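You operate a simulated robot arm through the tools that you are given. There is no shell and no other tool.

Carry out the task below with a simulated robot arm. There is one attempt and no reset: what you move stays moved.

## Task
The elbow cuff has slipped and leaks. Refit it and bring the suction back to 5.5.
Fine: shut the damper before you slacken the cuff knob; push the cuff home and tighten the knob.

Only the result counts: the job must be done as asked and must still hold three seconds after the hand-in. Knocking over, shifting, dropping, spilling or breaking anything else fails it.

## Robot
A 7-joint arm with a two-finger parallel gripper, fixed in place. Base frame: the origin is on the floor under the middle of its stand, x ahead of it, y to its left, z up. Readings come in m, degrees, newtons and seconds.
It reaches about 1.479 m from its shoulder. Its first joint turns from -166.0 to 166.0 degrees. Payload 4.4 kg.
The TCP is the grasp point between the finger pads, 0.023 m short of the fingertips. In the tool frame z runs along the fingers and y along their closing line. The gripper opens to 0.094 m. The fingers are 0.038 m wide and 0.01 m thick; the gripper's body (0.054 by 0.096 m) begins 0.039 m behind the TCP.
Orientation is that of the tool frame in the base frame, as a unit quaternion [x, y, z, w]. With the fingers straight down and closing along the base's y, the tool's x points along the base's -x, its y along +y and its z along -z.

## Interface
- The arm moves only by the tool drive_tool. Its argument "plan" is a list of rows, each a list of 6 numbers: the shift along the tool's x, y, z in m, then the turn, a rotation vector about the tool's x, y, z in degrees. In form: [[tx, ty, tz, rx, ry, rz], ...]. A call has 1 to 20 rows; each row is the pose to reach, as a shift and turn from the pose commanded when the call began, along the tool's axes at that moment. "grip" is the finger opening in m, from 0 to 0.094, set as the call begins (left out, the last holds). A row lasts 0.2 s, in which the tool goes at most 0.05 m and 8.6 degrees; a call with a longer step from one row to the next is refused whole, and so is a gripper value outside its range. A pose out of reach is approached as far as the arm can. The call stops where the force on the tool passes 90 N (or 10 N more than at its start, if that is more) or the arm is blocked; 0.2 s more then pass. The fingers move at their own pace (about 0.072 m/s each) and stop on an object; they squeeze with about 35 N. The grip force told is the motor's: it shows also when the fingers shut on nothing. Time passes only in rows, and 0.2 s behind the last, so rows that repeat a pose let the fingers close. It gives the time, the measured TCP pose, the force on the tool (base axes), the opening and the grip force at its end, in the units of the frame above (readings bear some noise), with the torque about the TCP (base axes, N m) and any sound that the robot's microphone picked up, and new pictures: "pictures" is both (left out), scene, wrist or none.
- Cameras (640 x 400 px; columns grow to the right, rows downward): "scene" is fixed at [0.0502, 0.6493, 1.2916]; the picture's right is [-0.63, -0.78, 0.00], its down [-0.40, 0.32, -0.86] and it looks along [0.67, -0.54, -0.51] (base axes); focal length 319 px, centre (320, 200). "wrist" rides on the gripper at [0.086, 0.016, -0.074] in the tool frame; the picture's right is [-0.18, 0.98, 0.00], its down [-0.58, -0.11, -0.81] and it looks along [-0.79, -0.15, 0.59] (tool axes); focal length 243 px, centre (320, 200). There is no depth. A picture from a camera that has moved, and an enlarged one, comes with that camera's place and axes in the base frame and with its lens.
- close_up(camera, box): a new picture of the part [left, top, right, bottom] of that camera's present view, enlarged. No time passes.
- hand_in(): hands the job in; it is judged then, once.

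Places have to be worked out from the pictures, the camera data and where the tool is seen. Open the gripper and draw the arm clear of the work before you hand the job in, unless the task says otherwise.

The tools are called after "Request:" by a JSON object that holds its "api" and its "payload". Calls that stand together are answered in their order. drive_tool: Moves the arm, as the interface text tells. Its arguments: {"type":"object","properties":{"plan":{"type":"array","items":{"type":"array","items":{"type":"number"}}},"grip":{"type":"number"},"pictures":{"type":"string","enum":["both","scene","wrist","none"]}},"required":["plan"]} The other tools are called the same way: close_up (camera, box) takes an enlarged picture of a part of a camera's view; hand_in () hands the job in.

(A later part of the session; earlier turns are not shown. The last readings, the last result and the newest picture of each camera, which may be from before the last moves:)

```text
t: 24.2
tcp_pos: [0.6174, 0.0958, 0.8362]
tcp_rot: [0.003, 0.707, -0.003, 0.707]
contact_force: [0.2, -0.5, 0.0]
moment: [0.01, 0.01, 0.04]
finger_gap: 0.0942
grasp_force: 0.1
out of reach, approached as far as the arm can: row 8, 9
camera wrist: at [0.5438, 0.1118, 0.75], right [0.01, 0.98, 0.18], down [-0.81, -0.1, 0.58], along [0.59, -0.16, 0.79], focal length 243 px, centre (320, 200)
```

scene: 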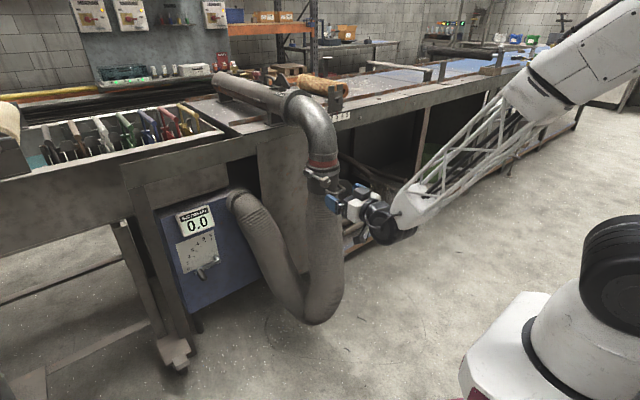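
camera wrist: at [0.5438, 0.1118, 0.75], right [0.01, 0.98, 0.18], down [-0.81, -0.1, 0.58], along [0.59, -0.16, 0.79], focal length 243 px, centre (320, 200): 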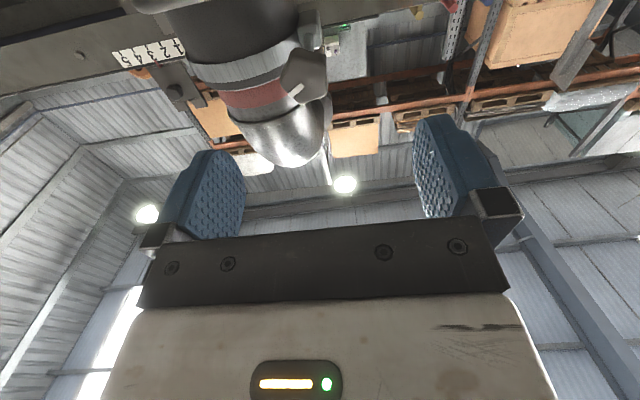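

The arm fell about 15 mm short in y there (folded close). I edge forward, where reach should be easier, and see what pose results.

Request:
{"api": "drive_tool", "payload": {"plan": [[0, 0, 0.02, 0, 0, 0], [0, 0, 0.04, 0, 0, 0], [0, 0, 0.04, 0, 0, 0]]}}

```text
t: 25.0
tcp_pos: [0.6552, 0.1045, 0.8386]
tcp_rot: [0.004, 0.708, -0.004, 0.707]
contact_force: [-0.5, 0.2, -1.4]
moment: [0.0, 0.0, 0.01]
finger_gap: 0.0939
grasp_force: 0.1
out of reach, approached as far as the arm can: row 1, 2, 3
camera wrist: at [0.582, 0.1202, 0.7513], right [0.01, 0.98, 0.18], down [-0.81, -0.1, 0.58], along [0.59, -0.15, 0.79], focal length 243 px, centre (320, 200)
```

scene: 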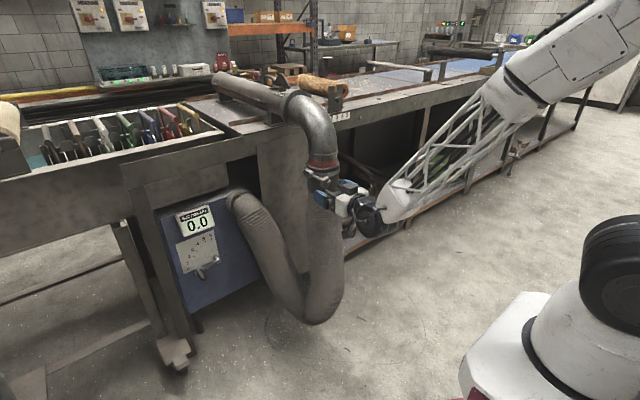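
wrist: 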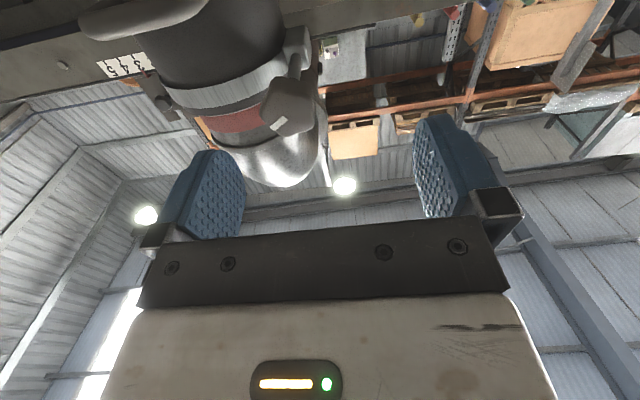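

The residual suggests a wrist-yaw limit: the tool axis can't come fully in line with the arm plane here. A few degrees of yaw should clear it, so I test with 5° of yaw (about tool x).

Request:
{"api": "drive_tool", "payload": {"plan": [[0, 0.01, 0, 5, 0, 0], [0, 0.01, 0, 5, 0, 0], [0, 0.01, 0, 5, 0, 0]], "pictures": "none"}}

```text
t: 25.8
tcp_pos: [0.6558, 0.114, 0.8362]
tcp_rot: [0.031, 0.706, -0.031, 0.707]
contact_force: [0.0, 0.0, -0.5]
moment: [0.0, 0.01, -0.02]
finger_gap: 0.094
grasp_force: 0.0
```

That pose was reached, so the commanded pose follows what was achieved and the yaw trick works. I shift to y≈0.083, x≈0.68 keeping the 5° yaw.

Request:
{"api": "drive_tool", "payload": {"plan": [[0.0003, -0.0144, 0.0134, 0, 0, 0], [0.0007, -0.0288, 0.0268, 0, 0, 0], [0.0007, -0.0288, 0.0268, 0, 0, 0]]}}

Request:
{"api": "close_up", "payload": {"camera": "scene", "box": [290, 150, 390, 250]}}

Request:
{"api": "close_up", "payload": {"camera": "wrist", "box": [160, 0, 480, 240]}}

```text
t: 26.6
tcp_pos: [0.6817, 0.0826, 0.8366]
tcp_rot: [0.031, 0.706, -0.031, 0.707]
contact_force: [-0.7, 0.5, -0.4]
moment: [-0.01, 0.01, 0.0]
finger_gap: 0.094
grasp_force: 0.0
camera wrist: at [0.6083, 0.1041, 0.7506], right [0.09, 0.98, 0.18], down [-0.81, -0.04, 0.58], along [0.58, -0.2, 0.79], focal length 243 px, centre (320, 200)
```

scene: 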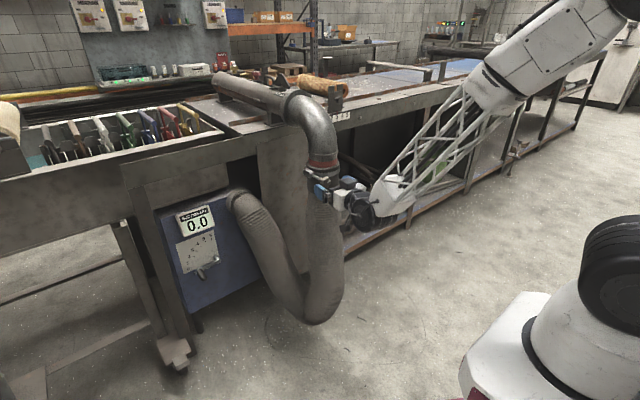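
wrist: 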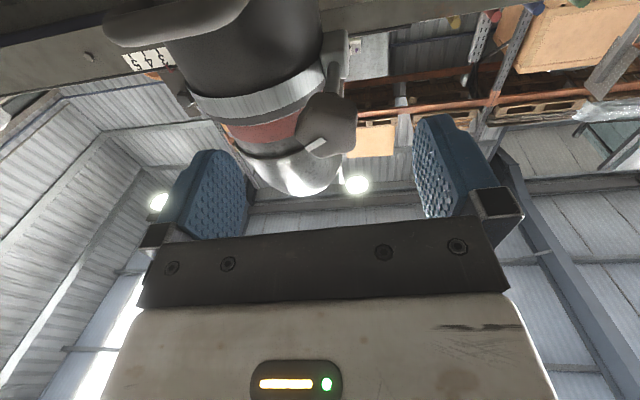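

```text
4.00 times, centred on (340, 200) of scene
camera zoom: at [0.0502, 0.6493, 1.2916], right [-0.63, -0.78, 0.0], down [-0.4, 0.32, -0.86], along [0.67, -0.54, -0.51], focal length 1275 px, centre (240, 200)
```

zoom: 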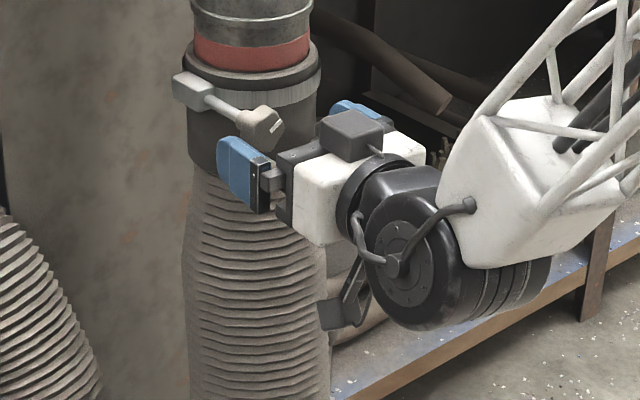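

```text
1.67 times, centred on (320, 120) of wrist
camera zoom: at [0.6083, 0.1041, 0.7506], right [0.09, 0.98, 0.18], down [-0.81, -0.04, 0.58], along [0.58, -0.2, 0.79], focal length 404 px, centre (320, 333)
```

zoom: 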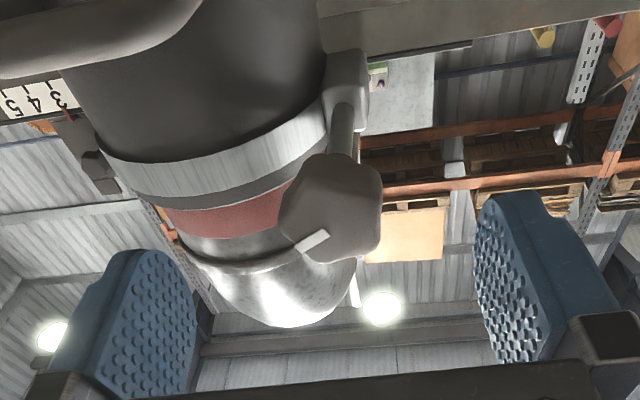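

The knob sits centred between the fingers ahead (re-check gives (0.724, 0.082, 0.837)). Slackening should be counter-clockwise seen from here (negative tool-z turn), so I pre-roll +72° in free space to have a long stroke.

Request:
{"api": "drive_tool", "payload": {"plan": [[0, 0, 0, 0, 0, 8], [0, 0, 0, 0, 0, 16], [0, 0, 0, 0, 0, 24], [0, 0, 0, 0, 0, 32], [0, 0, 0, 0, 0, 40], [0, 0, 0, 0, 0, 48], [0, 0, 0, 0, 0, 56], [0, 0, 0, 0, 0, 64], [0, 0, 0, 0, 0, 72], [0, 0, 0, 0, 0, 72]]}}

Request:
{"api": "close_up", "payload": {"camera": "wrist", "box": [160, 0, 480, 240]}}

Request:
{"api": "close_up", "payload": {"camera": "scene", "box": [290, 150, 390, 250]}}

```text
t: 28.8
tcp_pos: [0.556, 0.0989, 1.0857]
tcp_rot: [0.475, 0.623, 0.302, 0.543]
contact_force: [0.2, -0.7, 0.2]
moment: [-0.01, 0.01, -0.01]
finger_gap: 0.0939
grasp_force: 0.0
out of reach, approached as far as the arm can: row 1, 2, 3, 4, 5, 6, 7, 8, 9, 10
camera wrist: at [0.4916, 0.1934, 1.0838], right [0.25, 0.19, 0.95], down [-0.83, -0.46, 0.31], along [0.5, -0.87, 0.04], focal length 243 px, centre (320, 200)
```

scene: 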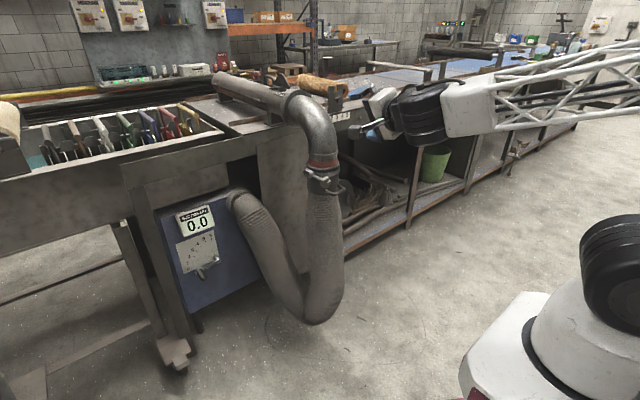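
wrist: 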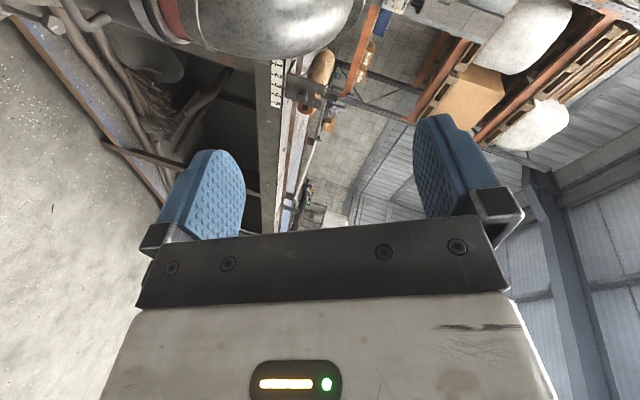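

```text
1.67 times, centred on (320, 120) of wrist
camera zoom: at [0.4916, 0.1934, 1.0838], right [0.25, 0.19, 0.95], down [-0.83, -0.46, 0.31], along [0.5, -0.87, 0.04], focal length 404 px, centre (320, 333)
```

zoom: 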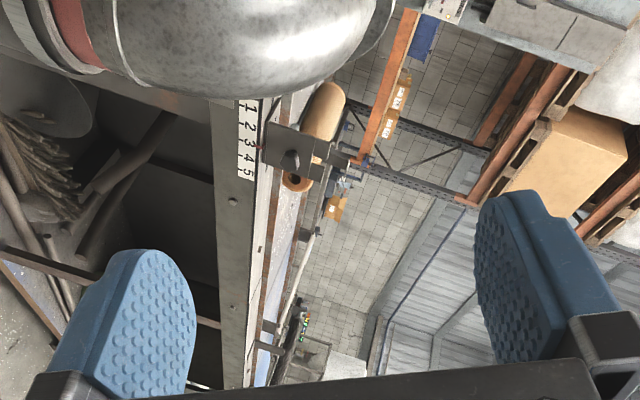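

```text
4.00 times, centred on (340, 200) of scene
camera zoom: at [0.0502, 0.6493, 1.2916], right [-0.63, -0.78, 0.0], down [-0.4, 0.32, -0.86], along [0.67, -0.54, -0.51], focal length 1275 px, centre (240, 200)
```

zoom: 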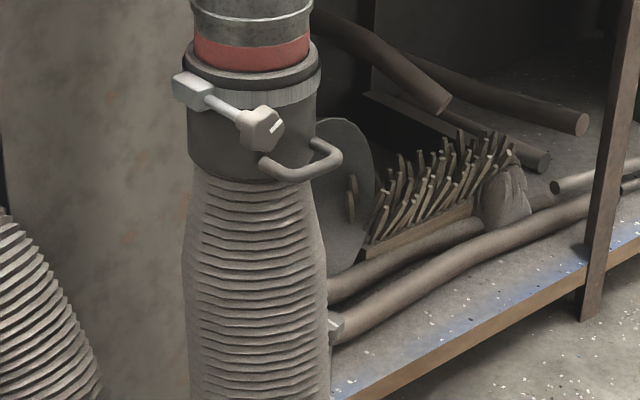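

That roll direction ran into a joint limit and the arm drifted up and back — no contact, and the knob and cuff look unchanged. So the + roll side is at its limit, while negative roll is free; I roll back the other way towards −35° and re-level at about (0.60, 0.15, 0.88), in two cautious halves.

Request:
{"api": "drive_tool", "payload": {"plan": [[0.0099, -0.0118, 0.0063, -1.01, -0.92, -7.82], [0.0198, -0.0236, 0.0126, -2.02, -1.84, -15.64], [0.0297, -0.0354, 0.0189, -3.03, -2.76, -23.46], [0.0397, -0.0471, 0.0253, -4.04, -3.67, -31.28], [0.0496, -0.0589, 0.0316, -5.05, -4.59, -39.1], [0.0595, -0.0707, 0.0379, -6.06, -5.51, -46.92]], "pictures": "scene"}}

```text
t: 30.2
tcp_pos: [0.5704, 0.1281, 0.9967]
tcp_rot: [0.172, 0.718, 0.069, 0.671]
contact_force: [0.2, -0.4, 0.3]
moment: [0.02, 0.01, -0.02]
finger_gap: 0.0943
grasp_force: 0.0
```

scene: 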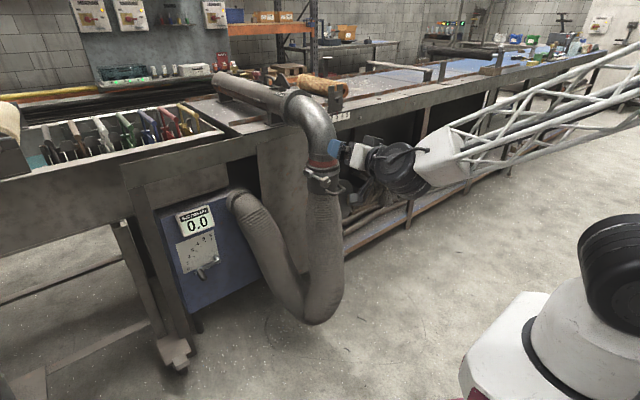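

No reach complaint this time. I finish the roll to −35° and level out at (0.60, 0.15, 0.88).

Request:
{"api": "drive_tool", "payload": {"plan": [[0.0166, -0.0019, 0.0053, -1.01, -0.92, -7.82], [0.0331, -0.0039, 0.0105, -2.02, -1.84, -15.64], [0.0497, -0.0058, 0.0158, -3.03, -2.76, -23.46], [0.0662, -0.0077, 0.021, -4.04, -3.67, -31.28], [0.0828, -0.0096, 0.0263, -5.05, -4.59, -39.1], [0.0993, -0.0116, 0.0315, -6.06, -5.51, -46.92], [0.1159, -0.0135, 0.0368, -7.07, -6.43, -54.74], [0.1159, -0.0135, 0.0368, -7.07, -6.43, -54.74]], "pictures": "scene"}}

```text
t: 32.0
tcp_pos: [0.5994, 0.1503, 0.8792]
tcp_rot: [-0.213, 0.674, -0.212, 0.674]
contact_force: [0.5, 0.1, 0.0]
moment: [0.0, -0.02, -0.03]
finger_gap: 0.0939
grasp_force: 0.1
```

scene: 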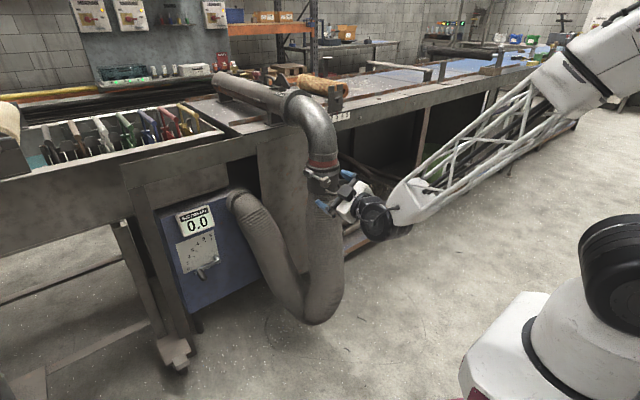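

Now level with the roll at −35°, matching the knob's mark line. I move onto the knob axis at x≈0.68.

Request:
{"api": "drive_tool", "payload": {"plan": [[0.0187, -0.0078, 0.0202, 0, 0, 0], [0.0373, -0.0156, 0.0403, 0, 0, 0], [0.056, -0.0233, 0.0605, 0, 0, 0], [0.0746, -0.0311, 0.0806, 0, 0, 0], [0.0746, -0.0311, 0.0806, 0, 0, 0]]}}

Request:
{"api": "close_up", "payload": {"camera": "wrist", "box": [160, 0, 480, 240]}}

Request:
{"api": "close_up", "payload": {"camera": "scene", "box": [290, 150, 390, 250]}}

```text
t: 33.2
tcp_pos: [0.6769, 0.1014, 0.8389]
tcp_rot: [-0.206, 0.678, -0.219, 0.671]
contact_force: [0.2, 0.2, -0.1]
moment: [0.0, 0.01, -0.02]
finger_gap: 0.094
grasp_force: 0.1
out of reach, approached as far as the arm can: row 3, 4, 5
camera wrist: at [0.6016, 0.0651, 0.7595], right [0.02, 0.91, -0.41], down [-0.8, 0.26, 0.54], along [0.6, 0.32, 0.73], focal length 243 px, centre (320, 200)
```

scene: 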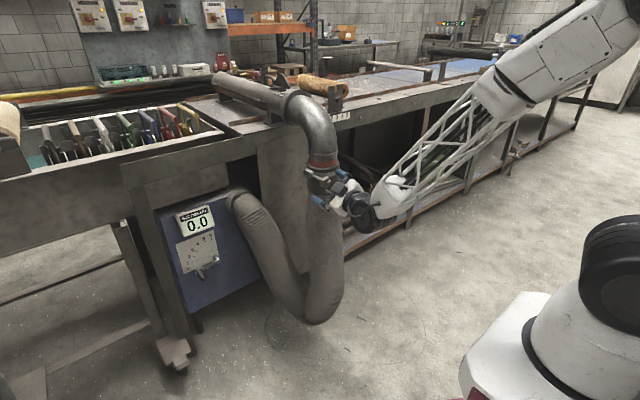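
wrist: 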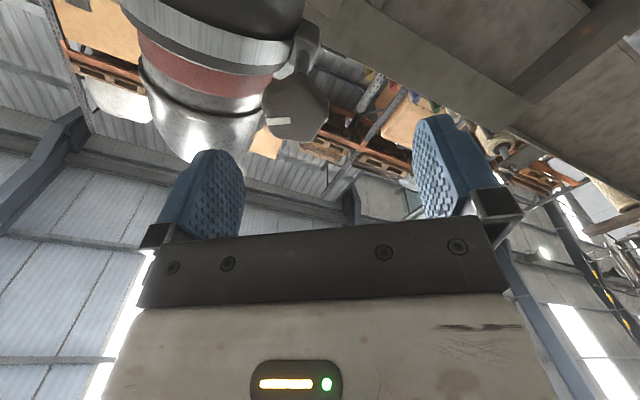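

```text
1.67 times, centred on (320, 120) of wrist
camera zoom: at [0.6016, 0.0651, 0.7595], right [0.02, 0.91, -0.41], down [-0.8, 0.26, 0.54], along [0.6, 0.32, 0.73], focal length 404 px, centre (320, 333)
```

zoom: 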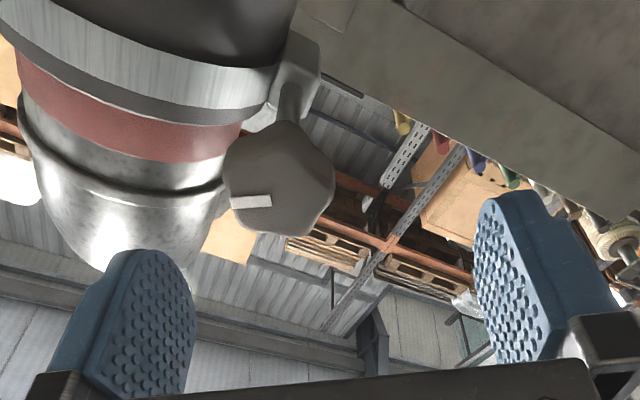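

```text
4.00 times, centred on (340, 200) of scene
camera zoom: at [0.0502, 0.6493, 1.2916], right [-0.63, -0.78, 0.0], down [-0.4, 0.32, -0.86], along [0.67, -0.54, -0.51], focal length 1275 px, centre (240, 200)
```

zoom: 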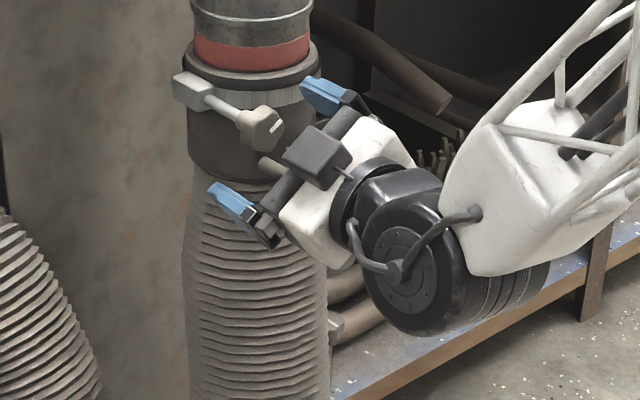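

Same yaw limit here regardless of roll, so it is the wrist yaw, not the roll, that needs relief. I yaw about −6° first and then slide onto the knob axis.

Request:
{"api": "drive_tool", "payload": {"plan": [[0, 0, 0, 4.75, 3.33, 0], [0.0065, -0.0067, 0.0018, 4.75, 3.33, 0], [0.0129, -0.0134, 0.0035, 4.75, 3.33, 0], [0.0129, -0.0134, 0.0035, 4.75, 3.33, 0]]}}

Request:
{"api": "close_up", "payload": {"camera": "wrist", "box": [160, 0, 480, 240]}}

Request:
{"api": "close_up", "payload": {"camera": "scene", "box": [290, 150, 390, 250]}}

```text
t: 34.2
tcp_pos: [0.6807, 0.0818, 0.8367]
tcp_rot: [-0.178, 0.684, -0.248, 0.662]
contact_force: [0.0, 0.2, -1.6]
moment: [0.02, -0.04, 0.03]
finger_gap: 0.0937
grasp_force: 0.1
camera wrist: at [0.6029, 0.0535, 0.7576], right [0.09, 0.91, -0.41], down [-0.78, 0.33, 0.54], along [0.62, 0.27, 0.73], focal length 243 px, centre (320, 200)
```

scene: 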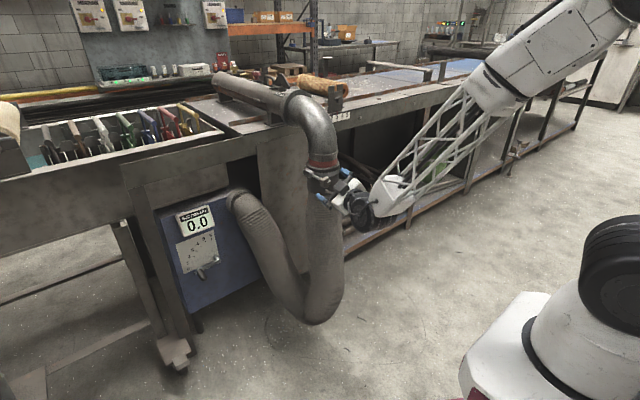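
wrist: 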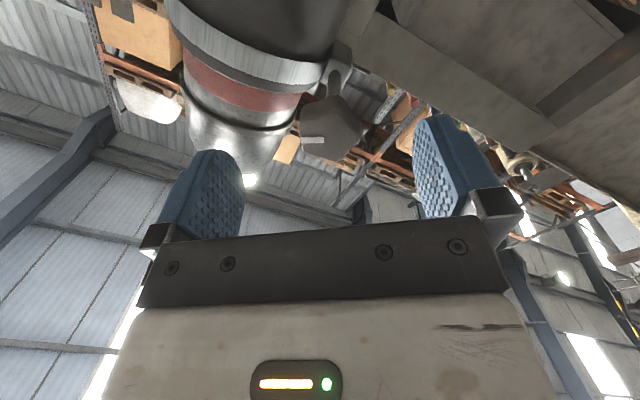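

```text
1.67 times, centred on (320, 120) of wrist
camera zoom: at [0.6029, 0.0535, 0.7576], right [0.09, 0.91, -0.41], down [-0.78, 0.33, 0.54], along [0.62, 0.27, 0.73], focal length 404 px, centre (320, 333)
```

zoom: 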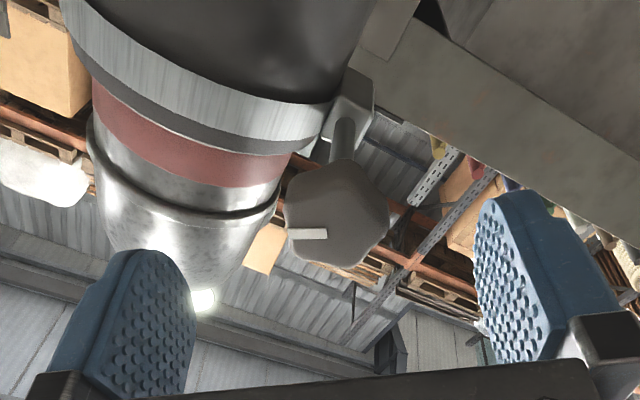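

```text
4.00 times, centred on (340, 200) of scene
camera zoom: at [0.0502, 0.6493, 1.2916], right [-0.63, -0.78, 0.0], down [-0.4, 0.32, -0.86], along [0.67, -0.54, -0.51], focal length 1275 px, centre (240, 200)
```

zoom: 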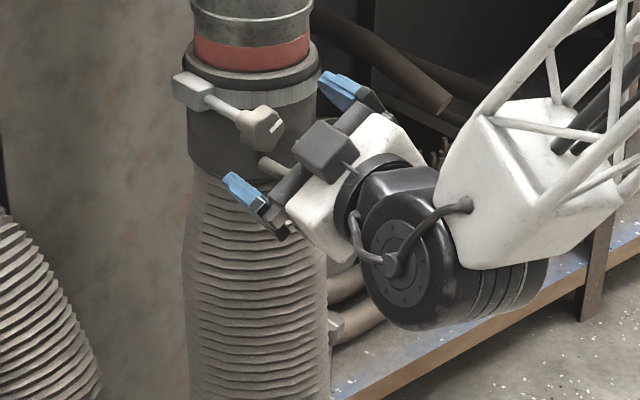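

Reached, and the mark line is parallel to the closing line. I narrow the fingers to 62 mm to keep clear of the cuff and advance over the knob to x≈0.735.

Request:
{"api": "drive_tool", "payload": {"plan": [[0, 0, 0, 0, 0, 0], [0, 0, 0, 0, 0, 0], [-0.0009, 0.0017, 0.018, 0, 0, 0], [-0.0018, 0.0035, 0.036, 0, 0, 0], [-0.0027, 0.0052, 0.054, 0, 0, 0], [-0.0027, 0.0052, 0.054, 0, 0, 0]], "grip": 0.062}}

Request:
{"api": "close_up", "payload": {"camera": "wrist", "box": [160, 0, 480, 240]}}

Request:
{"api": "close_up", "payload": {"camera": "scene", "box": [290, 150, 370, 220]}}

```text
t: 35.6
tcp_pos: [0.7342, 0.0844, 0.8355]
tcp_rot: [-0.178, 0.684, -0.247, 0.663]
contact_force: [-0.5, -0.8, -0.6]
moment: [-0.01, 0.02, 0.0]
finger_gap: 0.062
grasp_force: 0.0
camera wrist: at [0.6561, 0.0545, 0.7569], right [0.09, 0.91, -0.41], down [-0.78, 0.33, 0.54], along [0.62, 0.27, 0.73], focal length 243 px, centre (320, 200)
```

scene: 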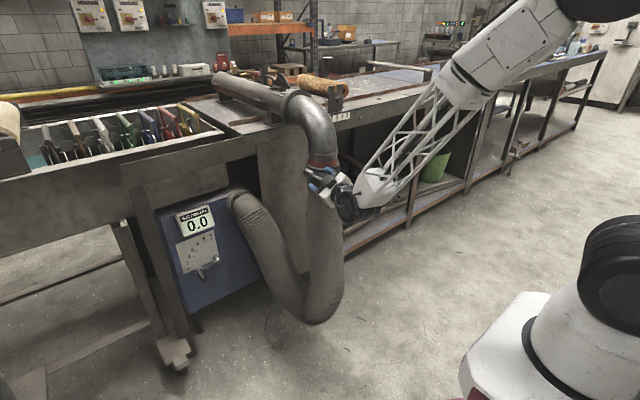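
wrist: 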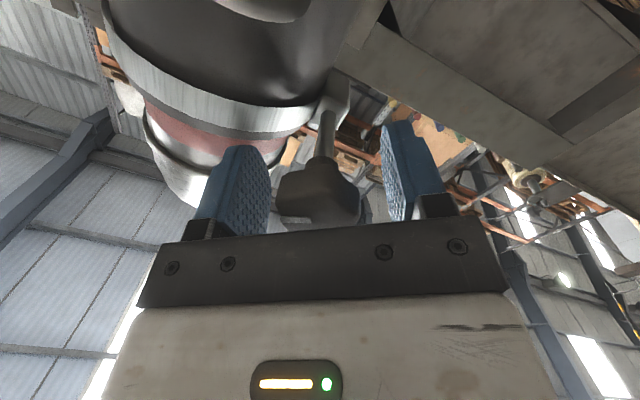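

```text
1.67 times, centred on (320, 120) of wrist
camera zoom: at [0.6561, 0.0545, 0.7569], right [0.09, 0.91, -0.41], down [-0.78, 0.33, 0.54], along [0.62, 0.27, 0.73], focal length 404 px, centre (320, 333)
```

zoom: 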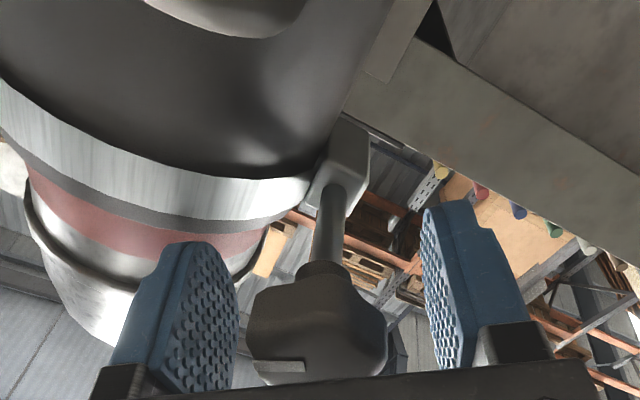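

```text
5.71 times, centred on (330, 185) of scene
camera zoom: at [0.0502, 0.6493, 1.2916], right [-0.63, -0.78, 0.0], down [-0.4, 0.32, -0.86], along [0.67, -0.54, -0.51], focal length 1822 px, centre (263, 286)
```

zoom: 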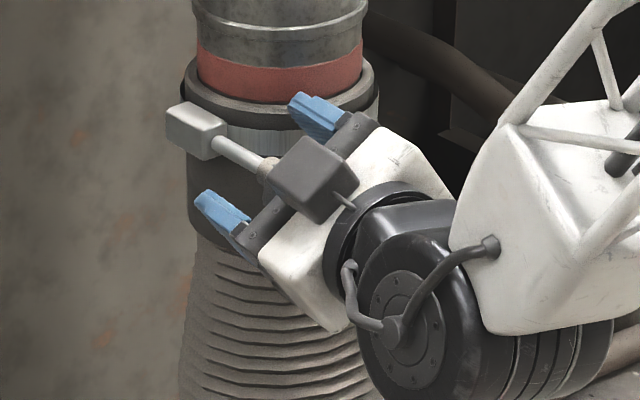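

The knob is between the pads, about 3–4 mm toward the −y pad. I correct that and close on the knob.

Request:
{"api": "drive_tool", "payload": {"plan": [[0, -0.003, 0, 0, 0, 0], [0, -0.003, 0, 0, 0, 0], [0, -0.003, 0, 0, 0, 0], [0, -0.003, 0, 0, 0, 0]], "grip": 0.0}}

Request:
{"api": "close_up", "payload": {"camera": "wrist", "box": [160, 0, 480, 240]}}

```text
t: 36.6
tcp_pos: [0.7337, 0.0824, 0.8364]
tcp_rot: [-0.179, 0.684, -0.247, 0.662]
contact_force: [24.0, 66.5, -26.7]
moment: [0.08, -0.4, -0.51]
finger_gap: 0.0344
grasp_force: 45.3
camera wrist: at [0.6559, 0.0535, 0.7575], right [0.09, 0.91, -0.41], down [-0.78, 0.32, 0.54], along [0.62, 0.27, 0.73], focal length 243 px, centre (320, 200)
```

scene: 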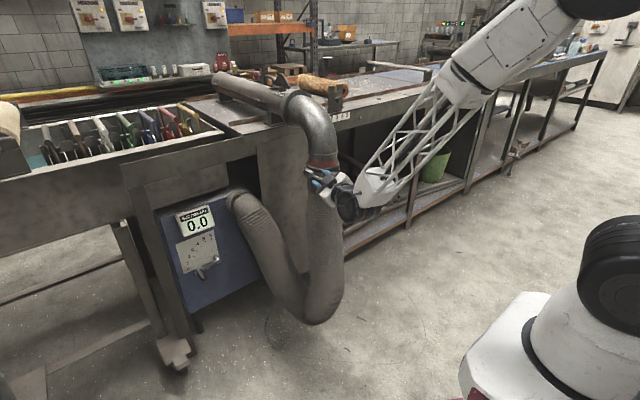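
wrist: 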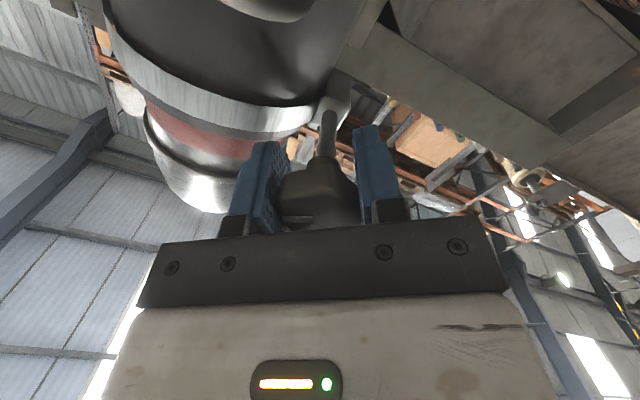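

```text
1.67 times, centred on (320, 120) of wrist
camera zoom: at [0.6559, 0.0535, 0.7575], right [0.09, 0.91, -0.41], down [-0.78, 0.32, 0.54], along [0.62, 0.27, 0.73], focal length 404 px, centre (320, 333)
```

zoom: 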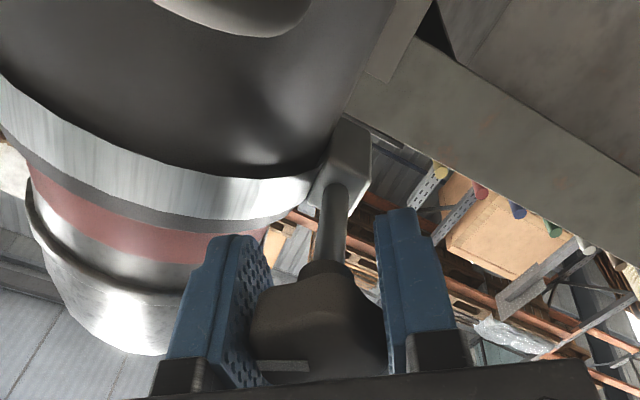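

Gripped at 34 mm, but 70 N of side load along tool +y says I over-corrected. I relax the arm toward tool +y in small steps.

Request:
{"api": "drive_tool", "payload": {"plan": [[0, 0.003, 0, 0, 0, 0], [0, 0.003, 0, 0, 0, 0]], "pictures": "none"}}

```text
t: 37.2
tcp_pos: [0.7326, 0.0832, 0.8368]
tcp_rot: [-0.178, 0.685, -0.248, 0.662]
contact_force: [-5.4, 26.2, -2.0]
moment: [0.02, 0.34, 0.18]
finger_gap: 0.0344
grasp_force: 44.6
```

The load dropped to 26 N, now mostly along base y. One more small correction.

Request:
{"api": "drive_tool", "payload": {"plan": [[-0.0013, 0.0018, -0.0008, 0, 0, 0], [-0.0013, 0.0018, -0.0008, 0, 0, 0]], "pictures": "none"}}

```text
t: 37.8
tcp_pos: [0.7336, 0.083, 0.8356]
tcp_rot: [-0.176, 0.685, -0.248, 0.662]
contact_force: [15.3, -31.6, -3.3]
moment: [-0.04, 0.59, 0.66]
finger_gap: 0.0341
grasp_force: 45.0
```

Stiffness is about 26 N/mm, so I step back 1.2 mm to sit near zero load, then begin turning the knob counter-clockwise (negative tool-z) by 24° as a first trial.

Request:
{"api": "drive_tool", "payload": {"plan": [[0.0007, -0.001, 0.0006, 0, 0, 0], [0.0007, -0.001, 0.0006, 0, 0, -6], [0.0007, -0.001, 0.0006, 0, 0, -12], [0.0007, -0.001, 0.0006, 0, 0, -18], [0.0007, -0.001, 0.0006, 0, 0, -24], [0.0007, -0.001, 0.0006, 0, 0, -24]]}}

Request:
{"api": "close_up", "payload": {"camera": "wrist", "box": [160, 0, 480, 240]}}

```text
t: 39.2
tcp_pos: [0.7327, 0.0835, 0.8357]
tcp_rot: [-0.318, 0.632, -0.379, 0.596]
contact_force: [2.3, 17.4, -8.0]
moment: [0.02, 0.26, 0.38]
finger_gap: 0.0339
grasp_force: 44.8
camera wrist: at [0.6528, 0.0251, 0.7787], right [0.07, 0.66, -0.75], down [-0.76, 0.52, 0.39], along [0.65, 0.54, 0.53], focal length 243 px, centre (320, 200)
```

scene: 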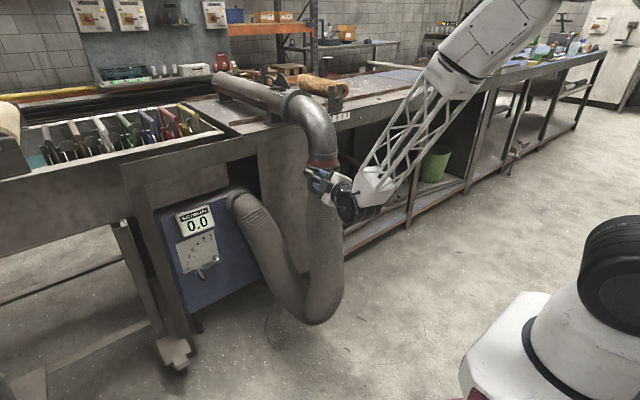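
wrist: 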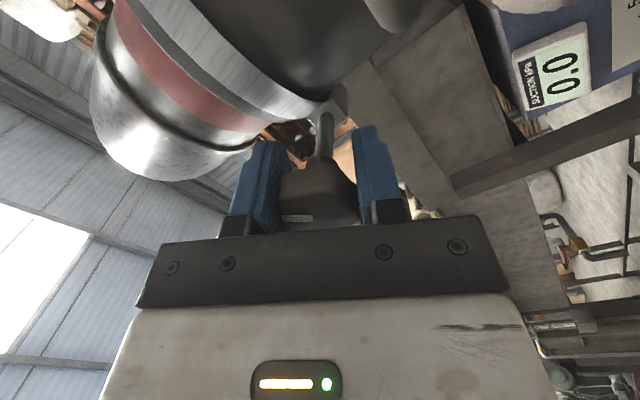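

```text
1.67 times, centred on (320, 120) of wrist
camera zoom: at [0.6528, 0.0251, 0.7787], right [0.07, 0.66, -0.75], down [-0.76, 0.52, 0.39], along [0.65, 0.54, 0.53], focal length 404 px, centre (320, 333)
```

zoom: 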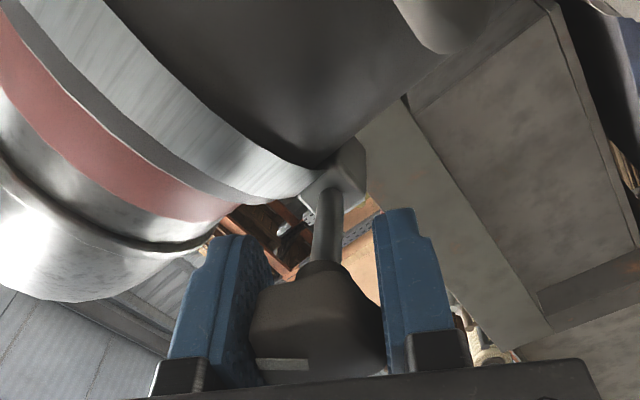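

The knob turned with the gripper (mark stays aligned with the pads) with little torque. I continue counter-clockwise by another 64°.

Request:
{"api": "drive_tool", "payload": {"plan": [[0, 0, 0, 0, 0, -8], [0, 0, 0, 0, 0, -16], [0, 0, 0, 0, 0, -24], [0, 0, 0, 0, 0, -32], [0, 0, 0, 0, 0, -40], [0, 0, 0, 0, 0, -48], [0, 0, 0, 0, 0, -56], [0, 0, 0, 0, 0, -64], [0, 0, 0, 0, 0, -64]]}}

Request:
{"api": "close_up", "payload": {"camera": "wrist", "box": [160, 0, 480, 240]}}

Request:
{"api": "close_up", "payload": {"camera": "scene", "box": [290, 140, 370, 220]}}

```text
t: 41.2
tcp_pos: [0.7335, 0.0836, 0.837]
tcp_rot: [0.603, -0.369, 0.638, -0.304]
contact_force: [-8.0, -10.9, -12.7]
moment: [-0.04, -0.59, 0.54]
finger_gap: 0.0333
grasp_force: 44.9
camera wrist: at [0.6515, 0.0089, 0.8706], right [-0.04, -0.38, -0.92], down [-0.75, 0.63, -0.23], along [0.66, 0.68, -0.31], focal length 243 px, centre (320, 200)
```

scene: 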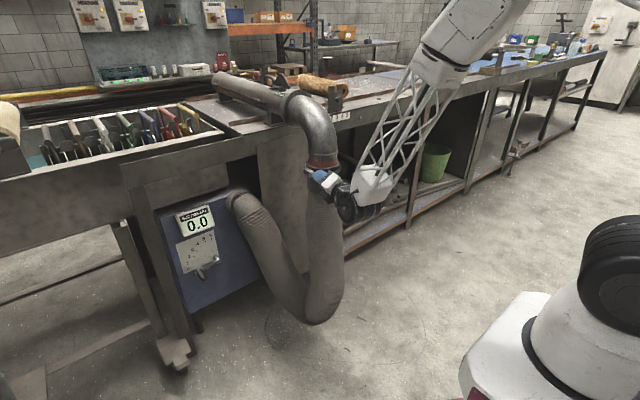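
wrist: 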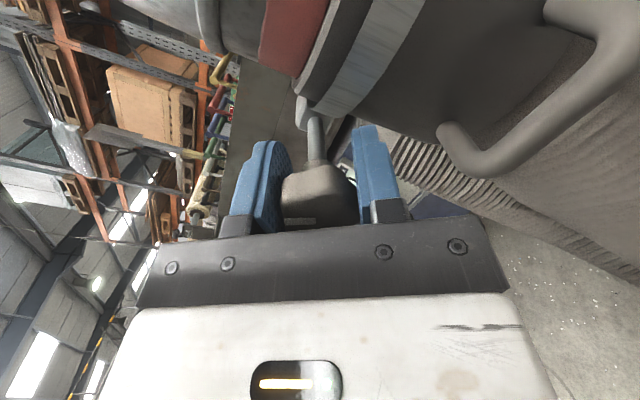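

```text
1.67 times, centred on (320, 120) of wrist
camera zoom: at [0.6515, 0.0089, 0.8706], right [-0.04, -0.38, -0.92], down [-0.75, 0.63, -0.23], along [0.66, 0.68, -0.31], focal length 404 px, centre (320, 333)
```

zoom: 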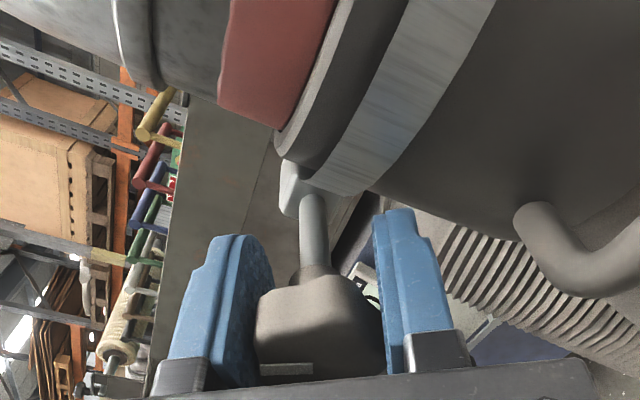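

```text
5.00 times, centred on (330, 180) of scene
camera zoom: at [0.0502, 0.6493, 1.2916], right [-0.63, -0.78, 0.0], down [-0.4, 0.32, -0.86], along [0.67, -0.54, -0.51], focal length 1594 px, centre (270, 300)
```

zoom: 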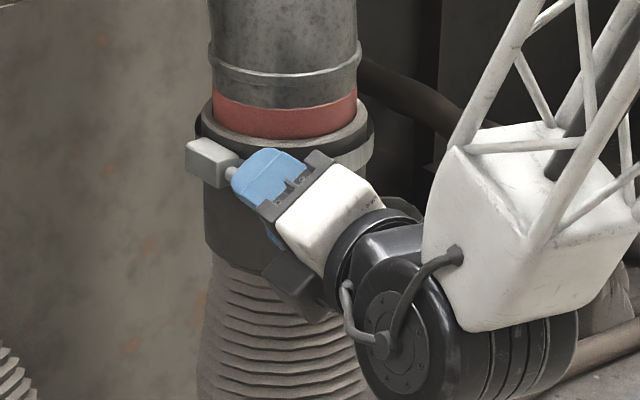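

88° turned so far with no stop. I keep going in shorter strokes to guard against the joint limit.

Request:
{"api": "drive_tool", "payload": {"plan": [[0, 0, 0, 0, 0, -8], [0, 0, 0, 0, 0, -16], [0, 0, 0, 0, 0, -24], [0, 0, 0, 0, 0, -32], [0, 0, 0, 0, 0, -32]], "pictures": "none"}}

```text
t: 42.4
tcp_pos: [0.7341, 0.0823, 0.8357]
tcp_rot: [0.682, -0.188, 0.697, -0.116]
contact_force: [-1.6, -35.7, 4.3]
moment: [0.06, -0.65, 0.81]
finger_gap: 0.0336
grasp_force: 44.9
```

Side load built to 36 N from the slight yaw; I compensate 1 mm and turn another 32°.

Request:
{"api": "drive_tool", "payload": {"plan": [[0.0004, 0.0008, 0, 0, 0, -8], [0.0004, 0.001, 0, 0, 0, -16], [0.0004, 0.001, 0, 0, 0, -24], [0.0004, 0.001, 0, 0, 0, -32], [0.0004, 0.001, 0, 0, 0, -32]]}}

Request:
{"api": "close_up", "payload": {"camera": "wrist", "box": [160, 0, 480, 240]}}

Request:
{"api": "close_up", "payload": {"camera": "scene", "box": [290, 140, 370, 220]}}

```text
t: 43.6
tcp_pos: [0.7338, 0.0826, 0.8364]
tcp_rot: [0.707, 0.008, 0.702, 0.08]
contact_force: [5.2, -35.5, -1.3]
moment: [0.05, 0.25, 1.08]
finger_gap: 0.0341
grasp_force: 45.0
camera wrist: at [0.6591, 0.0835, 0.9249], right [-0.1, -0.99, -0.06], down [-0.8, 0.12, -0.59], along [0.59, -0.01, -0.81], focal length 243 px, centre (320, 200)
```

scene: 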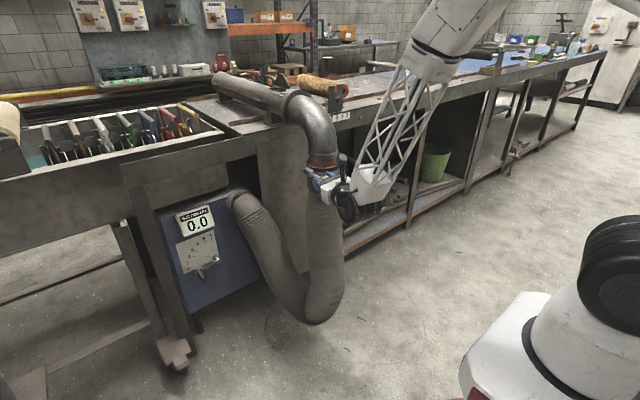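
wrist: 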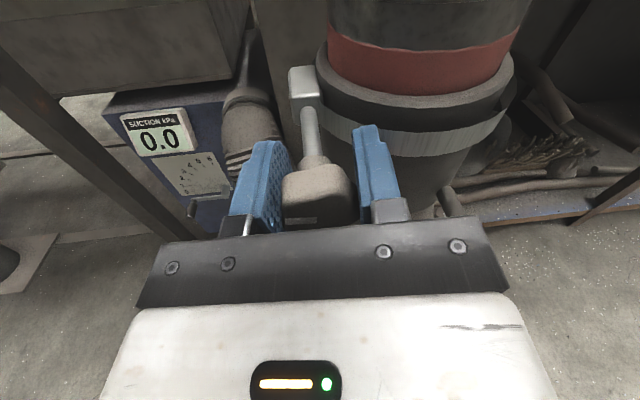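

```text
1.67 times, centred on (320, 120) of wrist
camera zoom: at [0.6591, 0.0835, 0.9249], right [-0.1, -0.99, -0.06], down [-0.8, 0.12, -0.59], along [0.59, -0.01, -0.81], focal length 404 px, centre (320, 333)
```

zoom: 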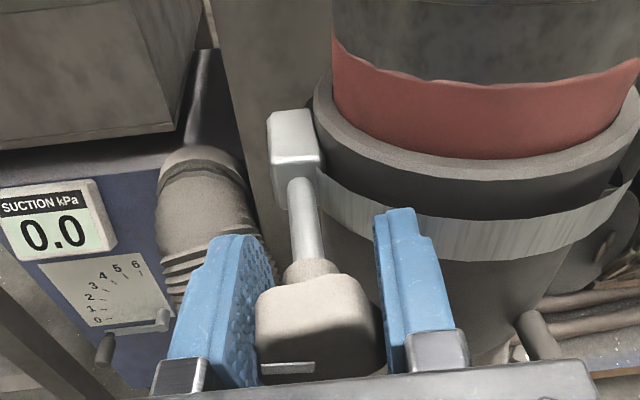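

```text
5.00 times, centred on (330, 180) of scene
camera zoom: at [0.0502, 0.6493, 1.2916], right [-0.63, -0.78, 0.0], down [-0.4, 0.32, -0.86], along [0.67, -0.54, -0.51], focal length 1594 px, centre (270, 300)
```

zoom: 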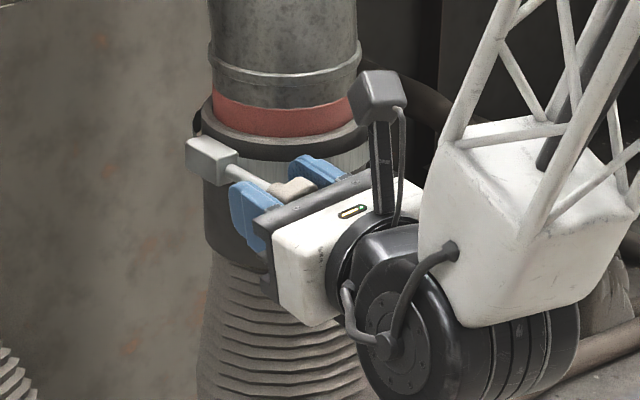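

Now rolled to −187° with a fine view from above; the knob has turned about 152° without a stop. I turn a further 32° so it's past half a turn.

Request:
{"api": "drive_tool", "payload": {"plan": [[0, 0.0008, 0, 0, 0, -8], [0, 0.0012, 0, 0, 0, -16], [0, 0.0012, 0, 0, 0, -24], [0, 0.0012, 0, 0, 0, -32], [0, 0.0012, 0, 0, 0, -32]]}}

Request:
{"api": "close_up", "payload": {"camera": "wrist", "box": [160, 0, 480, 240]}}

```text
t: 44.8
tcp_pos: [0.7339, 0.0825, 0.8375]
tcp_rot: [0.677, 0.204, 0.654, 0.269]
contact_force: [0.5, 0.9, 2.0]
moment: [0.23, 0.21, 0.62]
finger_gap: 0.034
grasp_force: 45.3
camera wrist: at [0.664, 0.1309, 0.915], right [-0.09, -0.87, 0.48], down [-0.83, -0.2, -0.52], along [0.55, -0.44, -0.71], focal length 243 px, centre (320, 200)
```

scene: 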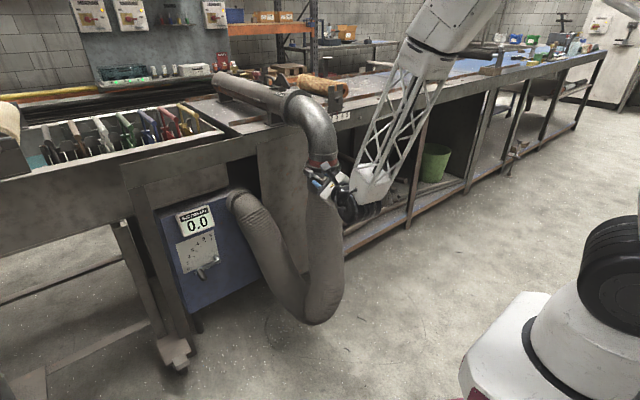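
wrist: 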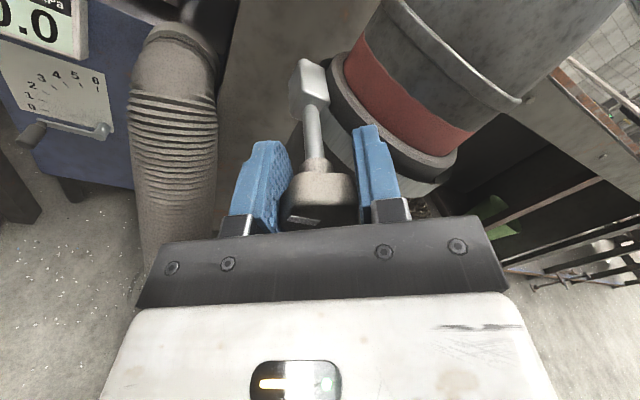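

```text
1.67 times, centred on (320, 120) of wrist
camera zoom: at [0.664, 0.1309, 0.915], right [-0.09, -0.87, 0.48], down [-0.83, -0.2, -0.52], along [0.55, -0.44, -0.71], focal length 404 px, centre (320, 333)
```

zoom: 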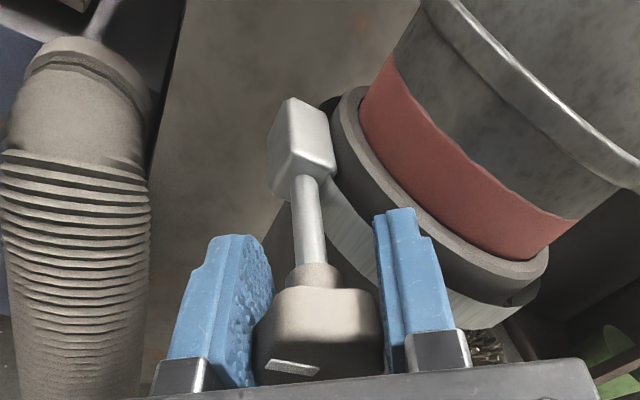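

The mark now lags the pads slightly and 0.23 Nm resists, so the knob has reached its slack end after roughly 175°. I relieve the torque, open the fingers, and withdraw straight back along the tool axis.

Request:
{"api": "drive_tool", "payload": {"plan": [[0, 0, 0, 0, 0, 4], [0, 0, 0, 0, 0, 4]], "pictures": "none"}}

Request:
{"api": "drive_tool", "payload": {"plan": [[0, 0, 0, 0, 0, 0], [0, 0, 0, 0, 0, 0], [0, 0, 0, 0, 0, 0], [0, 0, -0.03, 0, 0, 0], [0, 0, -0.065, 0, 0, 0], [0, 0, -0.065, 0, 0, 0]], "grip": 0.062}}

Request:
{"api": "close_up", "payload": {"camera": "scene", "box": [290, 140, 370, 220]}}

Request:
{"api": "close_up", "payload": {"camera": "wrist", "box": [160, 0, 480, 240]}}

```text
t: 45.4
tcp_pos: [0.7337, 0.083, 0.8357]
tcp_rot: [0.684, 0.178, 0.663, 0.246]
contact_force: [2.1, 21.0, -0.1]
moment: [-0.01, 0.48, 0.16]
finger_gap: 0.0338
grasp_force: 44.9
```

```text
t: 46.8
tcp_pos: [0.6701, 0.0874, 0.8357]
tcp_rot: [0.685, 0.177, 0.663, 0.246]
contact_force: [0.1, -0.4, 0.3]
moment: [0.01, 0.02, -0.01]
finger_gap: 0.062
grasp_force: 0.0
camera wrist: at [0.5991, 0.1296, 0.9163], right [-0.09, -0.91, 0.41], down [-0.83, -0.16, -0.54], along [0.55, -0.39, -0.73], focal length 243 px, centre (320, 200)
```

scene: 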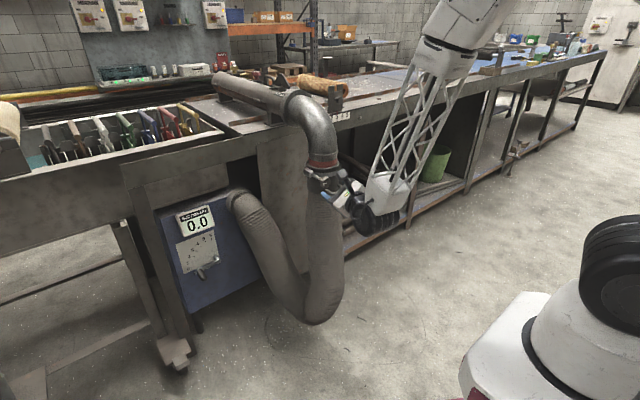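
wrist: 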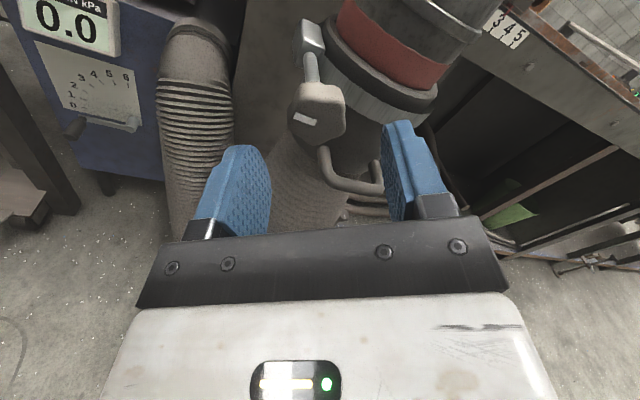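

```text
5.00 times, centred on (330, 180) of scene
camera zoom: at [0.0502, 0.6493, 1.2916], right [-0.63, -0.78, 0.0], down [-0.4, 0.32, -0.86], along [0.67, -0.54, -0.51], focal length 1594 px, centre (270, 300)
```

zoom: 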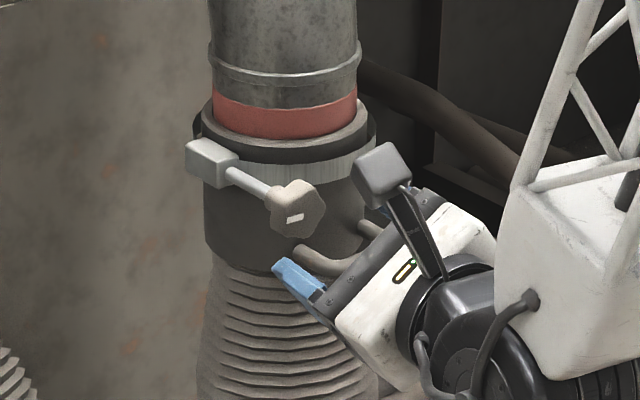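

```text
1.67 times, centred on (320, 120) of wrist
camera zoom: at [0.5991, 0.1296, 0.9163], right [-0.09, -0.91, 0.41], down [-0.83, -0.16, -0.54], along [0.55, -0.39, -0.73], focal length 404 px, centre (320, 333)
```

zoom: 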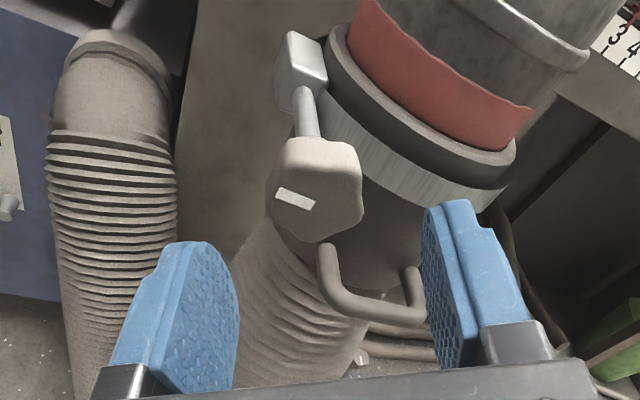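

The cuff hasn't dropped and the knob sits at its slack end. Next I roll back to −90° (fingers closing vertically) in free space, for gripping the horizontal bail bar.

Request:
{"api": "drive_tool", "payload": {"plan": [[0, 0, -0.005, 0, 0, 7.8], [0, 0, -0.01, 0, 0, 15.6], [0, 0, -0.015, 0, 0, 23.4], [0, 0, -0.02, 0, 0, 31.2], [0, 0, -0.02, 0, 0, 39], [0, 0, -0.02, 0, 0, 46.8], [0, 0, -0.02, 0, 0, 54.6], [0, 0, -0.02, 0, 0, 62.4], [0, 0, -0.02, 0, 0, 70.2], [0, 0, -0.02, 0, 0, 78], [0, 0, -0.02, 0, 0, 85.8], [0, 0, -0.02, 0, 0, 93.6], [0, 0, -0.02, 0, 0, 101.4], [0, 0, -0.02, 0, 0, 109.2], [0, 0, -0.02, 0, 0, 117], [0, 0, -0.02, 0, 0, 124.8], [0, 0, -0.02, 0, 0, 124.8]], "pictures": "none"}}

```text
t: 50.4
tcp_pos: [0.6481, 0.091, 0.8376]
tcp_rot: [0.474, -0.524, 0.525, -0.474]
contact_force: [0.2, -0.2, 0.0]
moment: [-0.02, -0.01, 0.01]
finger_gap: 0.0618
grasp_force: 0.1
```

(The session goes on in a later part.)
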